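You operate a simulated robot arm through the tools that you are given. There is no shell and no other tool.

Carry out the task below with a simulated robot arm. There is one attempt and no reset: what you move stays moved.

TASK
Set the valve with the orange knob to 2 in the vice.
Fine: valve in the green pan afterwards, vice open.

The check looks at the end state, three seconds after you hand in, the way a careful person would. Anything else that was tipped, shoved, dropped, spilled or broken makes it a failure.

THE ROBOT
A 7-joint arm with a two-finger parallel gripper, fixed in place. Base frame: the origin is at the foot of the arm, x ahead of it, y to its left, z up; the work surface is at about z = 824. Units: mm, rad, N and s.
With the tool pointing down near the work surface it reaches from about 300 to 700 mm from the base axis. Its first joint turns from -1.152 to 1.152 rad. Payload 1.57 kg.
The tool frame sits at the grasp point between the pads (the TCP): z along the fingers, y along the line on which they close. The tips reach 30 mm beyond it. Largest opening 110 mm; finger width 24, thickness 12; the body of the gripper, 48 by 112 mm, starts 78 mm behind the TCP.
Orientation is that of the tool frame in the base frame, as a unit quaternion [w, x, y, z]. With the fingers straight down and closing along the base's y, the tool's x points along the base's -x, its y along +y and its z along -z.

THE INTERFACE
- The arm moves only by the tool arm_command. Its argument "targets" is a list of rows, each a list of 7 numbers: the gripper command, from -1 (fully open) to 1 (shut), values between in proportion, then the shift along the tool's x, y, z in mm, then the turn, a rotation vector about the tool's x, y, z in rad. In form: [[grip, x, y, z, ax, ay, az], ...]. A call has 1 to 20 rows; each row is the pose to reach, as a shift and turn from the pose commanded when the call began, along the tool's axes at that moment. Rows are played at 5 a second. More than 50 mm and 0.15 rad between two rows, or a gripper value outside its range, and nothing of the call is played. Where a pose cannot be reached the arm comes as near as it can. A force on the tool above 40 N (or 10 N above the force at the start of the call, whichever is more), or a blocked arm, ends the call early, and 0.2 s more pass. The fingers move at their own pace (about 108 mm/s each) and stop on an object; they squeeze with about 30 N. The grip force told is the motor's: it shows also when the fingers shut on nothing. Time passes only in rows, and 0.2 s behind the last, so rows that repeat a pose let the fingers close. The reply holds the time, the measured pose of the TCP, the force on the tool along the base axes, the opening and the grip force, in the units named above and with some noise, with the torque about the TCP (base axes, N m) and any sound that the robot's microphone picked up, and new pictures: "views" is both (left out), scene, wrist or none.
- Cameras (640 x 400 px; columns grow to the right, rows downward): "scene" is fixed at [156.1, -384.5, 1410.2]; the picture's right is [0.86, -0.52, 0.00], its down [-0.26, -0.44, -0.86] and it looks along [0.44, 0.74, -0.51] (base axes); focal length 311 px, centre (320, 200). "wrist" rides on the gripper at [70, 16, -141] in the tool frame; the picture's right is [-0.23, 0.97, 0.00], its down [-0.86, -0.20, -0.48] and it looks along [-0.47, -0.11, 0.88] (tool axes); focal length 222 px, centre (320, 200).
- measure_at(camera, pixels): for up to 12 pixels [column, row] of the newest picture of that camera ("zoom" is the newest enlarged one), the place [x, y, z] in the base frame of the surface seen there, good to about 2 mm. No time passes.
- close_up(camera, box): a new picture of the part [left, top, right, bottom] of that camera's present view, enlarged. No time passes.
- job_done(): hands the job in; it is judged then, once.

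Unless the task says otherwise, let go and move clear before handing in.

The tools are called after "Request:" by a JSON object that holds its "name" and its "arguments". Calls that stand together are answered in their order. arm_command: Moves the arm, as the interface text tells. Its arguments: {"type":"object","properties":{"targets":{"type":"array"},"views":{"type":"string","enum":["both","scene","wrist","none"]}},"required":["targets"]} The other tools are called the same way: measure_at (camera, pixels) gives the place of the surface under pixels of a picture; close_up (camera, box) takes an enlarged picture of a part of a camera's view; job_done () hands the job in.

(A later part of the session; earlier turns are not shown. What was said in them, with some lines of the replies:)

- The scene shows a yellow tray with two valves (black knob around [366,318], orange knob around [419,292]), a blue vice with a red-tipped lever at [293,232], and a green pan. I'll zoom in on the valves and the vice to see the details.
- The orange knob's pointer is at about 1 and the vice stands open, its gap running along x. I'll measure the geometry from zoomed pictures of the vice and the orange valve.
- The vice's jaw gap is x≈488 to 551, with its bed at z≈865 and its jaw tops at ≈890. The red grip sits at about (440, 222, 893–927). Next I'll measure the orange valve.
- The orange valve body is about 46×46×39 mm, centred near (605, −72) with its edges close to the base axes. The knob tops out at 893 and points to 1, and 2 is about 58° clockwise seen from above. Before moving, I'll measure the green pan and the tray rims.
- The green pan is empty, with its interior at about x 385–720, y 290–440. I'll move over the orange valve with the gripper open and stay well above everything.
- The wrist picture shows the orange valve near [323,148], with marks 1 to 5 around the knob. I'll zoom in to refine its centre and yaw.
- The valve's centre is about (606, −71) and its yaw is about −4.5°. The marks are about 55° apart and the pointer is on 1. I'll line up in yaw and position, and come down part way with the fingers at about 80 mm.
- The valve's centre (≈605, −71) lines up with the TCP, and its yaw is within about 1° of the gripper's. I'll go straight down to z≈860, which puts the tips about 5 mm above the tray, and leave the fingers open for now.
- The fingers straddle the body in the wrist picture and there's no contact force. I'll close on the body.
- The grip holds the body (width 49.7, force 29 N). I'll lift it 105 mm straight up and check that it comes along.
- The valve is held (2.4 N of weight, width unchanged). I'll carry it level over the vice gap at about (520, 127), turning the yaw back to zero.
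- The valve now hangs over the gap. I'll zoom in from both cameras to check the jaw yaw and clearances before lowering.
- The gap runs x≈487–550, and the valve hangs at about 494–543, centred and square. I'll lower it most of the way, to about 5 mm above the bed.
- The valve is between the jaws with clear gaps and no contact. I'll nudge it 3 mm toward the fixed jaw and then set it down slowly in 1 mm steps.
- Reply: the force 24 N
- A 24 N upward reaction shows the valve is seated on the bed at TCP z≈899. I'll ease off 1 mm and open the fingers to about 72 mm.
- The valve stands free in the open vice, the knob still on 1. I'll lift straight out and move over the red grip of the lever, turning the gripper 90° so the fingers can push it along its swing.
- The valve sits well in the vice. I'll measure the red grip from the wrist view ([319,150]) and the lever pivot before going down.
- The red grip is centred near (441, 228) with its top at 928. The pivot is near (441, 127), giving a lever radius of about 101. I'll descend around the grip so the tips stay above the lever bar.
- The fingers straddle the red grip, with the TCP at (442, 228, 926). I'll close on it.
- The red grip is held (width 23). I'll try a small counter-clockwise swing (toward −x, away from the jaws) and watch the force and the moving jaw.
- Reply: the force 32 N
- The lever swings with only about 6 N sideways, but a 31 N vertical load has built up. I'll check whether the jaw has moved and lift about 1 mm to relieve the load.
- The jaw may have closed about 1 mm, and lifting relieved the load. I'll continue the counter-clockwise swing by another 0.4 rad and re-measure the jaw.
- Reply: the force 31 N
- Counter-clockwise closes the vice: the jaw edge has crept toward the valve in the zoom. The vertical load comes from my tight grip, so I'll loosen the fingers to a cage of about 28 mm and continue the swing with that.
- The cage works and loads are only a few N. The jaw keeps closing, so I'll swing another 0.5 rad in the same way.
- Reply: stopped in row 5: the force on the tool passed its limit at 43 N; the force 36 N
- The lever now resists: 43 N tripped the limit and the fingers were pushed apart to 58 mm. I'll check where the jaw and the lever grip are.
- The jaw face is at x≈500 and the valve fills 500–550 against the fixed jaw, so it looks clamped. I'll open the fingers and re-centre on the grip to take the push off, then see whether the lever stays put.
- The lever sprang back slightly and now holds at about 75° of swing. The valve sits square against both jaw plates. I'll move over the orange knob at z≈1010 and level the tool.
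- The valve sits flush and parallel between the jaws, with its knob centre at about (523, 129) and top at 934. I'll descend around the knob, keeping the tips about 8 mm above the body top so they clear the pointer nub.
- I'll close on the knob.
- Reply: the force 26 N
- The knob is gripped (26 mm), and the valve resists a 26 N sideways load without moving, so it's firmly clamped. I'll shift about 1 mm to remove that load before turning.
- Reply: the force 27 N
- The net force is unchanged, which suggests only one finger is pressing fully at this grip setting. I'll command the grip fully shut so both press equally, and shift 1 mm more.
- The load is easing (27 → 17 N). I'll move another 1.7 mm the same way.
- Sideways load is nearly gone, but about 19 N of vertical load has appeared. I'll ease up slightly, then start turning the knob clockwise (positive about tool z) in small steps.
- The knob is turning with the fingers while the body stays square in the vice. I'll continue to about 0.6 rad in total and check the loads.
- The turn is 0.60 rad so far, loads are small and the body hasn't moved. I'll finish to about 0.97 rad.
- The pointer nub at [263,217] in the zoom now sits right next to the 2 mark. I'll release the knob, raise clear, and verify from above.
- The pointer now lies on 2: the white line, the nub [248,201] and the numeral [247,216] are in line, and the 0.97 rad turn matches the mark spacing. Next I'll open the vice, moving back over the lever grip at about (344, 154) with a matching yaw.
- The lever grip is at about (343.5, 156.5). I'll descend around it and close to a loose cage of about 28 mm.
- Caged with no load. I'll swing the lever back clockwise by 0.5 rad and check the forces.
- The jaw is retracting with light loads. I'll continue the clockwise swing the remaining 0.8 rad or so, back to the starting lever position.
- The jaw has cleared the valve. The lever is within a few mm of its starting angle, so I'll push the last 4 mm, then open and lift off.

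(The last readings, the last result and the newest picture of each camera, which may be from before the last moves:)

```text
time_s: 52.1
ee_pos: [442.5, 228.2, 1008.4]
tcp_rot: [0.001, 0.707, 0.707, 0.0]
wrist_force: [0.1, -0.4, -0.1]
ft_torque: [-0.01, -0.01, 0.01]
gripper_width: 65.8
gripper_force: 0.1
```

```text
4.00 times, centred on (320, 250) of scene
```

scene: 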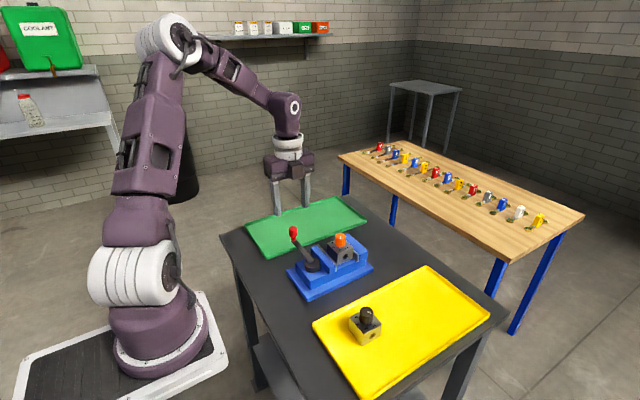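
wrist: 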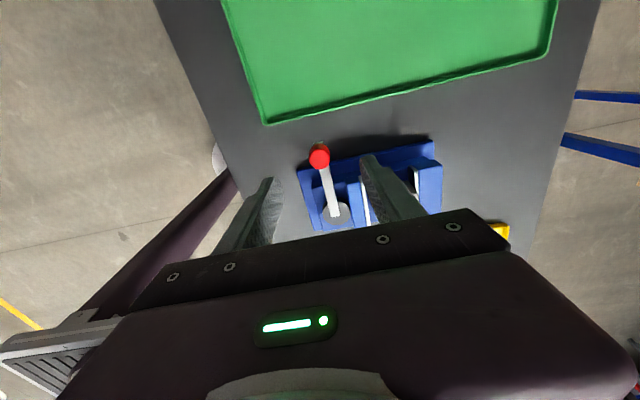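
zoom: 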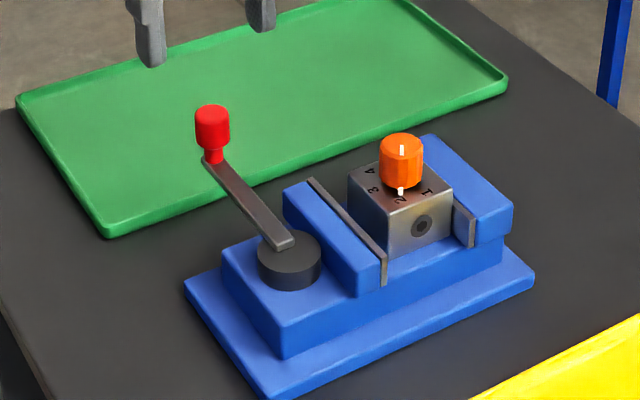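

The lever is back at its start and the vice is open, with the knob still on 2. I'll go back over the valve, turning the gripper to close along y.

Request:
{"name": "arm_command", "arguments": {"targets": [[-0.3, -8.3, 6.8, 0, 0, 0, -0.131], [-0.3, -16.7, 13.7, 0, 0, 0, -0.262], [-0.3, -25, 20.5, 0, 0, 0, -0.393], [-0.3, -33.3, 27.3, 0, 0, 0, -0.524], [-0.3, -41.7, 34.2, 0, 0, 0, -0.654], [-0.3, -50, 41, 0, 0, 0, -0.785], [-0.3, -58.3, 47.8, 0, 0, 0, -0.916], [-0.3, -66.7, 54.7, 0, 0, 0, -1.047], [-0.3, -75, 61.5, 0, 0, 0, -1.178], [-0.3, -83.3, 68.3, 0, 0, 0, -1.309], [-0.3, -91.7, 75.2, 0, 0, 0, -1.44], [-0.3, -100, 82, 0, 0, 0, -1.571], [-0.3, -100, 82, 0, 0, 0, -1.571]]}}

Request:
{"name": "close_up", "arguments": {"camera": "wrist", "box": [270, 100, 370, 200]}}

```text
time_s: 54.9
ee_pos: [523.6, 130.9, 1010.1]
tcp_rot: [-0.001, -0.002, 1.0, 0.0]
wrist_force: [0.6, -1.0, 1.4]
ft_torque: [0.0, -0.02, 0.0]
gripper_width: 71.6
gripper_force: 0.1
```

scene: 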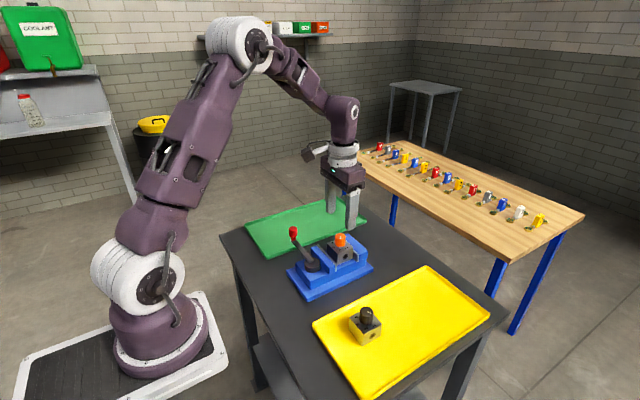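
wrist: 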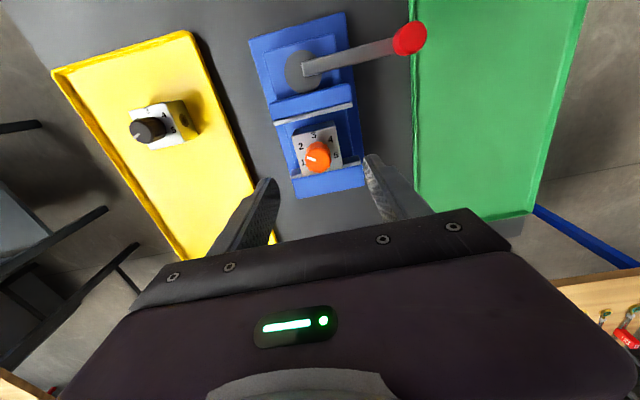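

```text
4.00 times, centred on (320, 150) of wrist
```

zoom: 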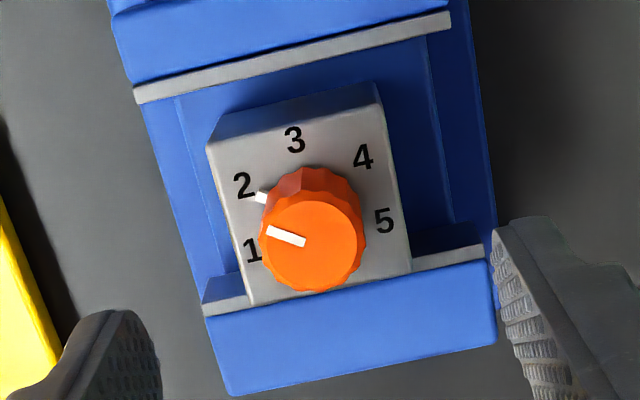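

The nub at [262,197] points at the 2 and the gap is wide open. I'll measure the body to centre the grasp.

Request:
{"name": "measure_at", "arguments": {"camera": "zoom", "pixels": [[209, 147], [383, 107], [252, 302], [410, 268], [230, 225], [397, 190], [262, 197], [244, 184], [252, 250], [294, 140], [363, 157], [384, 221]]}}

```text
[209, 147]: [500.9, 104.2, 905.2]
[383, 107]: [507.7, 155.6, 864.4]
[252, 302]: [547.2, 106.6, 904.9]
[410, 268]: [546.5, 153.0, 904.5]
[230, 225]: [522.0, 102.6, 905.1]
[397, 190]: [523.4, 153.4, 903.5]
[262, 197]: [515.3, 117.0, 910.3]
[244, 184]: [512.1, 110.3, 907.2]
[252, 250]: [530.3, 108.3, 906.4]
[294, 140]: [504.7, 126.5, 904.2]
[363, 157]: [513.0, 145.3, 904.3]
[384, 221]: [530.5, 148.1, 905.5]
```

The body centre is at about (524, 128.5) with zero yaw. I'll descend to grasp height, with the tips about 5 mm above the bed and the fingers open.

Request:
{"name": "arm_command", "arguments": {"targets": [[-0.3, -0.5, -2.2, 15, 0, 0, 0], [-0.3, -0.5, -2.2, 40, 0, 0, 0], [-0.3, -0.5, -2.2, 65, 0, 0, 0], [-0.3, -0.5, -2.2, 88, 0, 0, 0], [-0.3, -0.5, -2.2, 102, 0, 0, 0], [-0.3, -0.5, -2.2, 109, 0, 0, 0], [-0.3, -0.5, -2.2, 109, 0, 0, 0]]}}

Request:
{"name": "close_up", "arguments": {"camera": "scene", "box": [290, 190, 400, 290]}}

```text
time_s: 56.5
ee_pos: [523.2, 126.9, 902.1]
tcp_rot: [0.0, -0.001, 1.0, 0.0]
wrist_force: [-0.1, -0.6, -0.2]
ft_torque: [-0.04, 0.03, -0.02]
gripper_width: 71.6
gripper_force: 0.0
```

scene: 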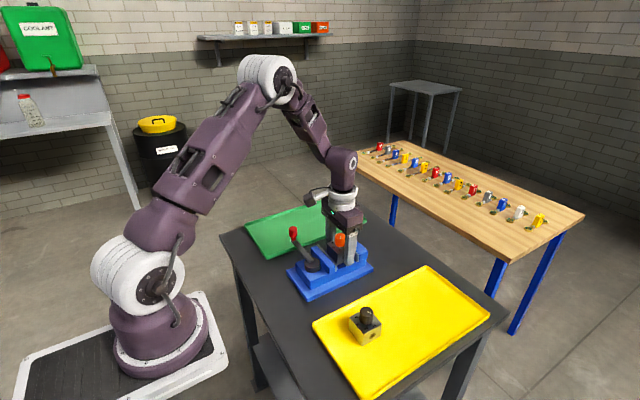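
wrist: 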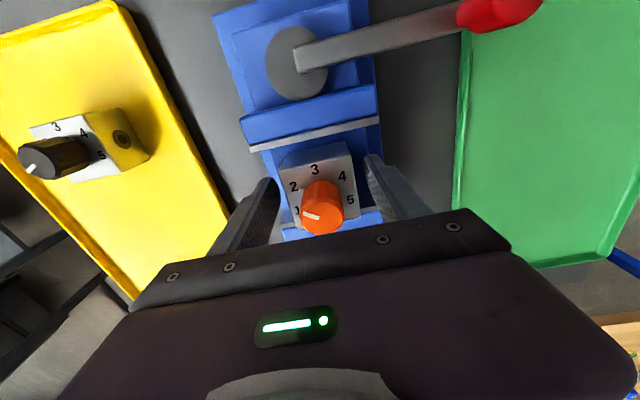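

```text
4.00 times, centred on (345, 240) of scene
```

zoom: 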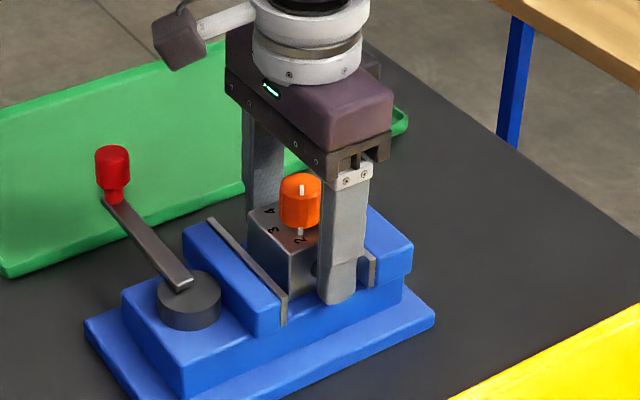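

The fingers straddle the body between the jaws. I'll close slowly on it.

Request:
{"name": "arm_command", "arguments": {"targets": [[-0.2, 0, 1, 0, 0, 0, 0], [-0.1, 0, 1, 0, 0, 0, 0], [0, 0, 1, 0, 0, 0, 0], [0.1, 0, 1, 0, 0, 0, 0], [0.3, 0, 1, 0, 0, 0, 0], [1, 0, 1, 0, 0, 0, 0], [1, 0, 1, 0, 0, 0, 0]], "views": "none"}}

```text
time_s: 58.1
ee_pos: [524.3, 127.0, 901.0]
tcp_rot: [0.0, -0.001, 1.0, -0.001]
wrist_force: [0.0, 0.9, -0.4]
ft_torque: [-0.03, 0.03, -0.03]
gripper_width: 49.6
gripper_force: 30.0
```

The body is gripped (49.6 mm, no side load). I'll lift slightly, ease 3 mm off the fixed jaw, then go straight up.

Request:
{"name": "arm_command", "arguments": {"targets": [[1, 0, 0, -2, 0, 0, 0], [1, 2, 0, -4, 0, 0, 0], [1, 3, 0, -10, 0, 0, 0], [1, 3, 0, -30, 0, 0, 0], [1, 3, 0, -60, 0, 0, 0], [1, 3, 0, -90, 0, 0, 0], [1, 3, 0, -110, 0, 0, 0], [1, 3, 0, -110, 0, 0, 0]]}}

Request:
{"name": "close_up", "arguments": {"camera": "scene", "box": [270, 190, 390, 300]}}

```text
time_s: 59.9
ee_pos: [520.5, 129.4, 1010.8]
tcp_rot: [0.0, 0.0, 1.0, 0.0]
wrist_force: [0.9, 0.4, -3.1]
ft_torque: [0.01, -0.02, -0.04]
gripper_width: 49.9
gripper_force: 29.7
```

scene: 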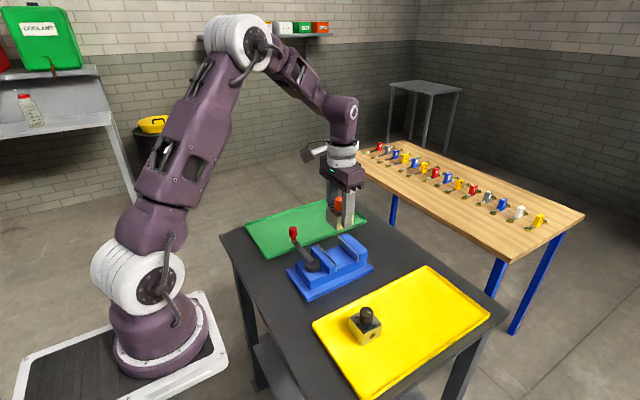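
wrist: 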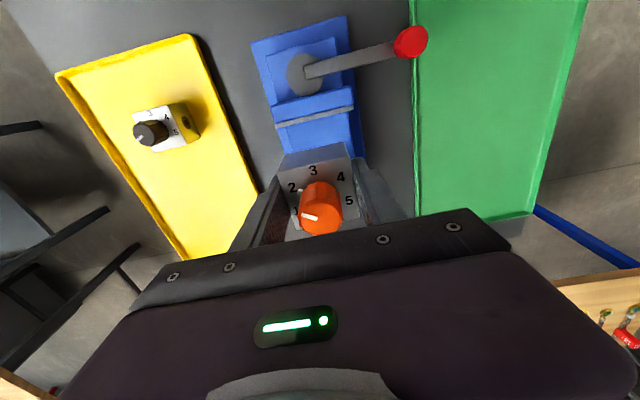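

```text
3.64 times, centred on (330, 245) of scene
```

zoom: 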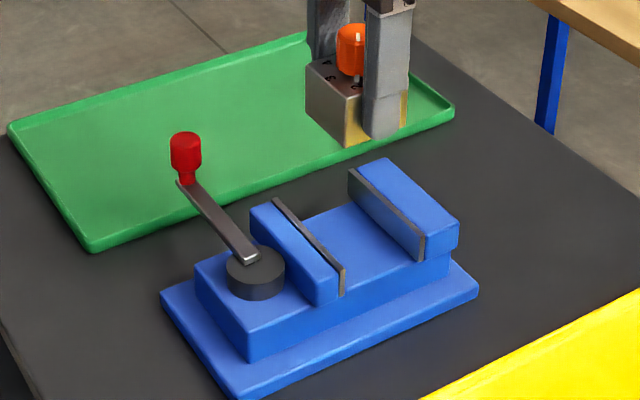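

The valve is out of the vice and the vice is open. I'll carry it over the middle of the green pan at (490, 362).

Request:
{"name": "arm_command", "arguments": {"targets": [[1, 3.7, 29, 0, 0, 0, 0], [1, 7.5, 58, 0, 0, 0, 0], [1, 11.2, 87, 0, 0, 0, 0], [1, 15, 116.5, 0, 0, 0, 0], [1, 18.7, 145.6, 0, 0, 0, 0], [1, 22.5, 174.7, 0, 0, 0, 0], [1, 26.2, 204, 0, 0, 0, 0], [1, 30, 233, 0, 0, 0, 0], [1, 30, 233, 0, 0, 0, 0]]}}

```text
time_s: 61.9
ee_pos: [492.6, 364.2, 1010.3]
tcp_rot: [0.0, -0.001, 1.0, 0.0]
wrist_force: [-1.4, -0.6, -3.1]
ft_torque: [0.01, 0.02, 0.01]
gripper_width: 49.6
gripper_force: 29.9
```

scene: 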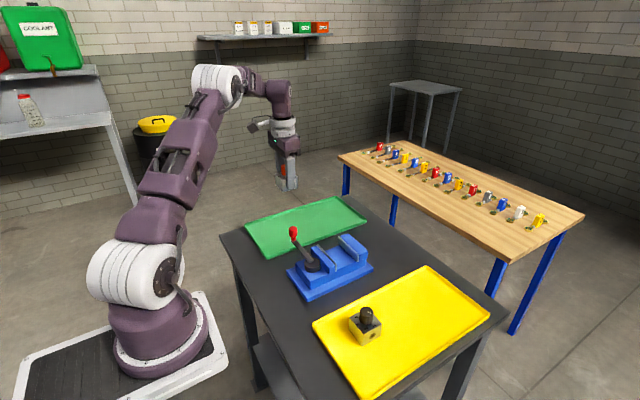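
wrist: 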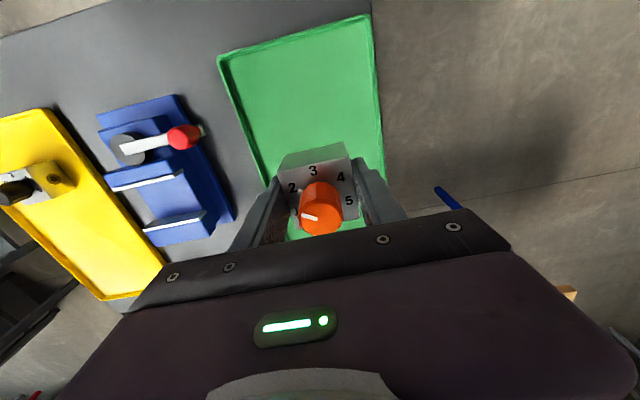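

The valve is over the pan. I'll confirm the pan edges around this position before lowering.

Request:
{"name": "measure_at", "arguments": {"camera": "wrist", "pixels": [[222, 60], [371, 20], [262, 178], [380, 160], [300, 100], [320, 130], [345, 228], [240, 110], [375, 90]]}}

Request:
{"name": "measure_at", "arguments": {"camera": "scene", "pixels": [[290, 228], [280, 230], [300, 222], [310, 215], [265, 250], [300, 241], [330, 200], [290, 210], [260, 228]]}}

```text
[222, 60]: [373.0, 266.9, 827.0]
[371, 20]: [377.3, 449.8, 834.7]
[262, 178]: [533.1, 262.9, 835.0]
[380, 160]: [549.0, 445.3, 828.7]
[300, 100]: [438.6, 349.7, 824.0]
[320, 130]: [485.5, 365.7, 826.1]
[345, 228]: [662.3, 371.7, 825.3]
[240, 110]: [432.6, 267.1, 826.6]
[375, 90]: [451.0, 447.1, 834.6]
```

```text
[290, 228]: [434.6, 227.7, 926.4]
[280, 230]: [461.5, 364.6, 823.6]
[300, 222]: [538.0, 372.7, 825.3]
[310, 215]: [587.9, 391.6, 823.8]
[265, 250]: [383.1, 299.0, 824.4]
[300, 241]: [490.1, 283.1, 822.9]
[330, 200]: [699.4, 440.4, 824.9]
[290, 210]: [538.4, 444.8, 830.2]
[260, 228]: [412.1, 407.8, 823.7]
```

The pan spans y≈265–448 with its floor at ≈824.5, so (492, 364) is well inside. I'll lower to about 6 mm above the floor first.

Request:
{"name": "arm_command", "arguments": {"targets": [[1, 0, 0, 25, 0, 0, 0], [1, 0, 0, 55, 0, 0, 0], [1, 0, 0, 85, 0, 0, 0], [1, 0, 0, 110, 0, 0, 0], [1, 0, 0, 128, 0, 0, 0], [1, 0, 0, 138, 0, 0, 0], [1, 0, 0, 142, 0, 0, 0], [1, 0, 0, 142, 0, 0, 0]]}}

```text
time_s: 63.7
ee_pos: [491.3, 361.1, 867.3]
tcp_rot: [0.0, -0.001, 1.0, 0.001]
wrist_force: [0.4, 0.0, -3.6]
ft_torque: [-0.01, 0.01, -0.02]
gripper_width: 49.8
gripper_force: 30.0
```

scene: 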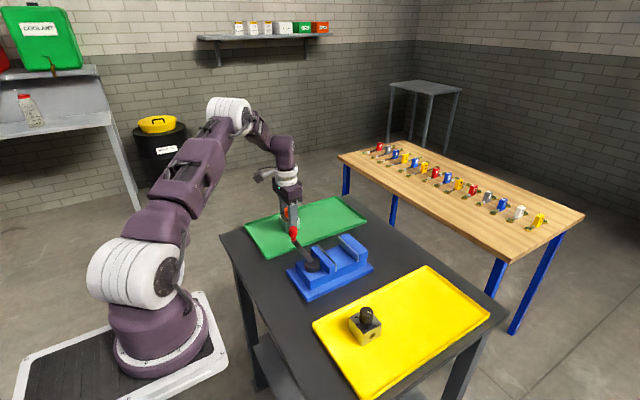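
wrist: 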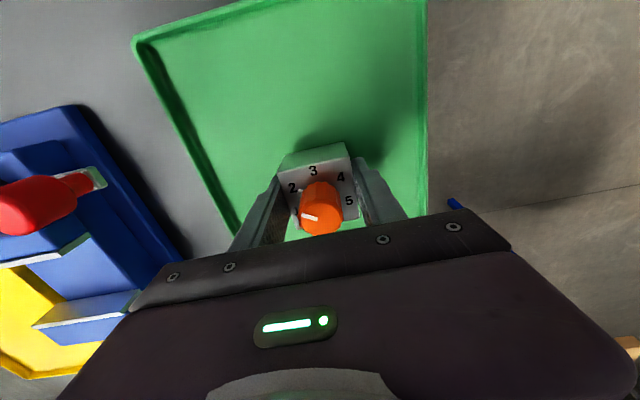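

Weight only, no contact yet at TCP z≈867. I'll go down in small steps and watch for contact.

Request:
{"name": "arm_command", "arguments": {"targets": [[1, 0, 0, 2, 0, 0, 0], [1, 0, 0, 4, 0, 0, 0], [1, 0, 0, 5, 0, 0, 0], [1, 0, 0, 5.5, 0, 0, 0], [1, 0, 0, 5.5, 0, 0, 0]], "views": "none"}}

```text
time_s: 64.9
ee_pos: [491.9, 360.2, 862.5]
tcp_rot: [-0.001, -0.001, 1.0, 0.0]
wrist_force: [-0.9, 0.1, -3.1]
ft_torque: [0.0, 0.03, -0.02]
gripper_width: 49.8
gripper_force: 30.3
```

Request:
{"name": "arm_command", "arguments": {"targets": [[1, 0, 0, 0.7, 0, 0, 0], [1, 0, 0, 1.4, 0, 0, 0], [1, 0, 0, 2, 0, 0, 0], [1, 0, 0, 2, 0, 0, 0]], "views": "none"}}

```text
time_s: 65.9
ee_pos: [490.8, 360.8, 861.9]
tcp_rot: [0.001, -0.001, 1.0, 0.001]
wrist_force: [-2.5, -0.9, 18.0]
ft_torque: [-0.27, 0.48, -0.02]
gripper_width: 49.8
gripper_force: 29.7
```

Contact (+18 N), so the valve is on the pan floor. I'll ease off 0.9 mm and open the fingers gently.

Request:
{"name": "arm_command", "arguments": {"targets": [[1, 0, 0, -0.9, 0, 0, 0], [0.1, 0, 0, -0.9, 0, 0, 0], [0, 0, 0, -0.9, 0, 0, 0], [-0.15, 0, 0, -0.9, 0, 0, 0], [-0.35, 0, 0, -0.9, 0, 0, 0], [-0.35, 0, 0, -0.9, 0, 0, 0]]}}

```text
time_s: 67.3
ee_pos: [491.8, 359.7, 860.3]
tcp_rot: [0.0, -0.001, 1.0, -0.001]
wrist_force: [0.1, 0.4, 0.0]
ft_torque: [0.03, 0.02, -0.03]
gripper_width: 74.2
gripper_force: 0.0
```

scene: 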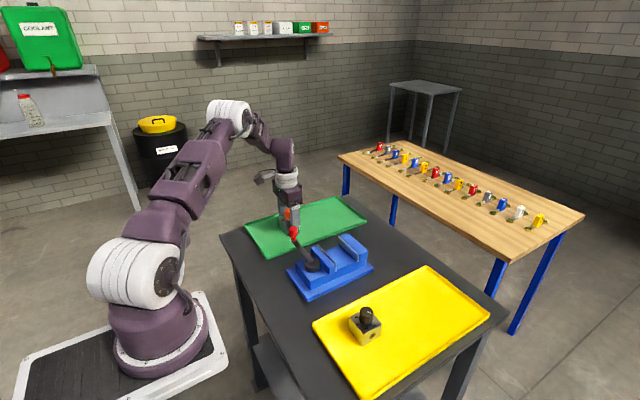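
wrist: 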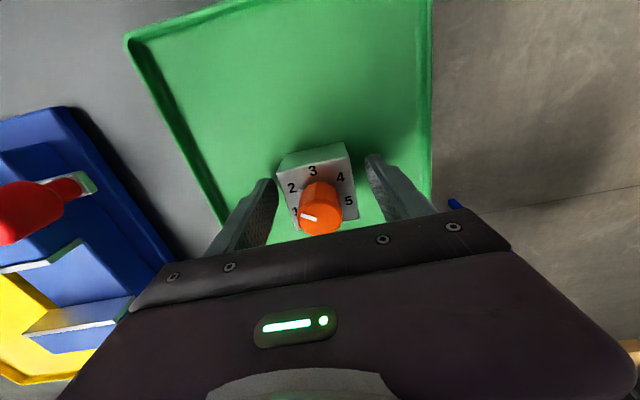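

The valve is released and standing in the pan. I'll raise straight up well clear and look at the result.

Request:
{"name": "arm_command", "arguments": {"targets": [[-0.35, 0, 0, -15, 0, 0, 0], [-0.35, 0, 0, -40, 0, 0, 0], [-0.35, 0, 0, -75, 0, 0, 0], [-0.35, 0, 0, -110, 0, 0, 0], [-0.35, 0, 0, -150, 0, 0, 0], [-0.35, 0, 0, -190, 0, 0, 0], [-0.35, 0, 0, -190, 0, 0, 0]]}}

Request:
{"name": "close_up", "arguments": {"camera": "wrist", "box": [280, 110, 360, 180]}}

Request:
{"name": "close_up", "arguments": {"camera": "scene", "box": [240, 190, 400, 300]}}

```text
time_s: 68.9
ee_pos: [494.0, 364.8, 1053.1]
tcp_rot: [0.0, -0.001, 1.0, 0.0]
wrist_force: [-0.4, -0.2, 0.3]
ft_torque: [0.02, -0.03, 0.01]
gripper_width: 74.1
gripper_force: 0.1
```

scene: 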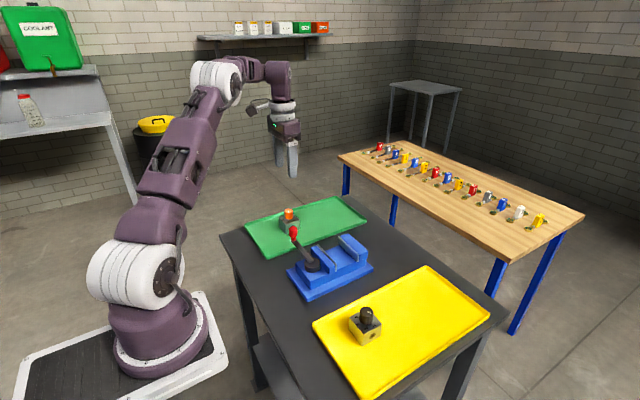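
wrist: 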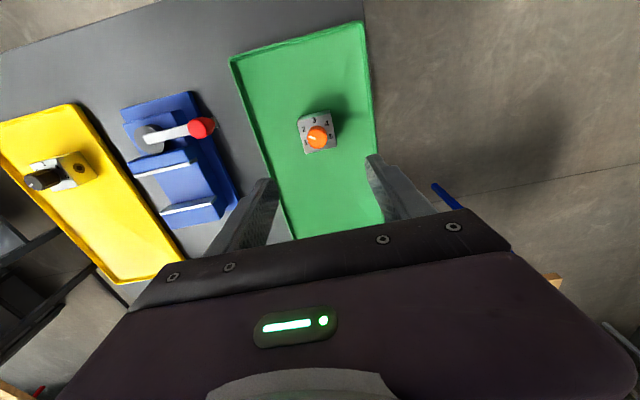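

```text
5.71 times, centred on (320, 145) of wrist
```

zoom: 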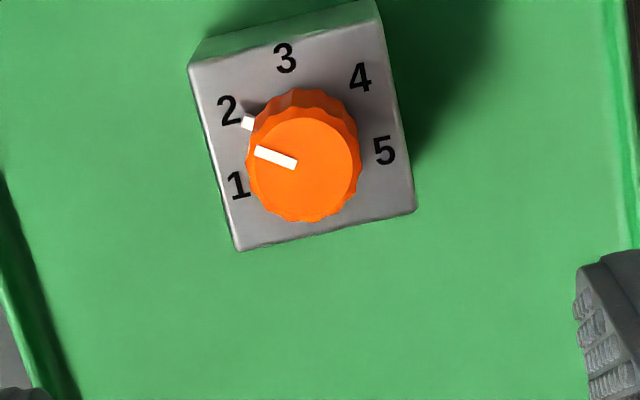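

```text
3.64 times, centred on (320, 245) of scene
```

zoom: 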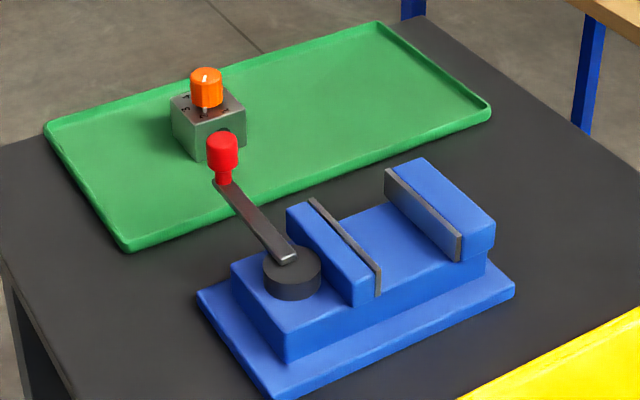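

The valve stands upright in the green pan. Its pointer nub [247,123] and white line are on the 2, the vice is open with its lever back at the start, and the black valve hasn't moved. The gripper is open and well clear, so I'm handing in.

Request:
{"name": "job_done", "arguments": {}}

```text
The job is handed in.
```

The orange-knob valve is set to 2 and standing upright in the green pan. The vice is open, with its lever back where it started.

I clamped the valve in the vice and turned the knob from 1 to 2 while it was held there. The last pictures show the pointer within about 2–3° of the 2 mark. The black valve hasn't moved, and the gripper was open and clear of everything when I handed in.
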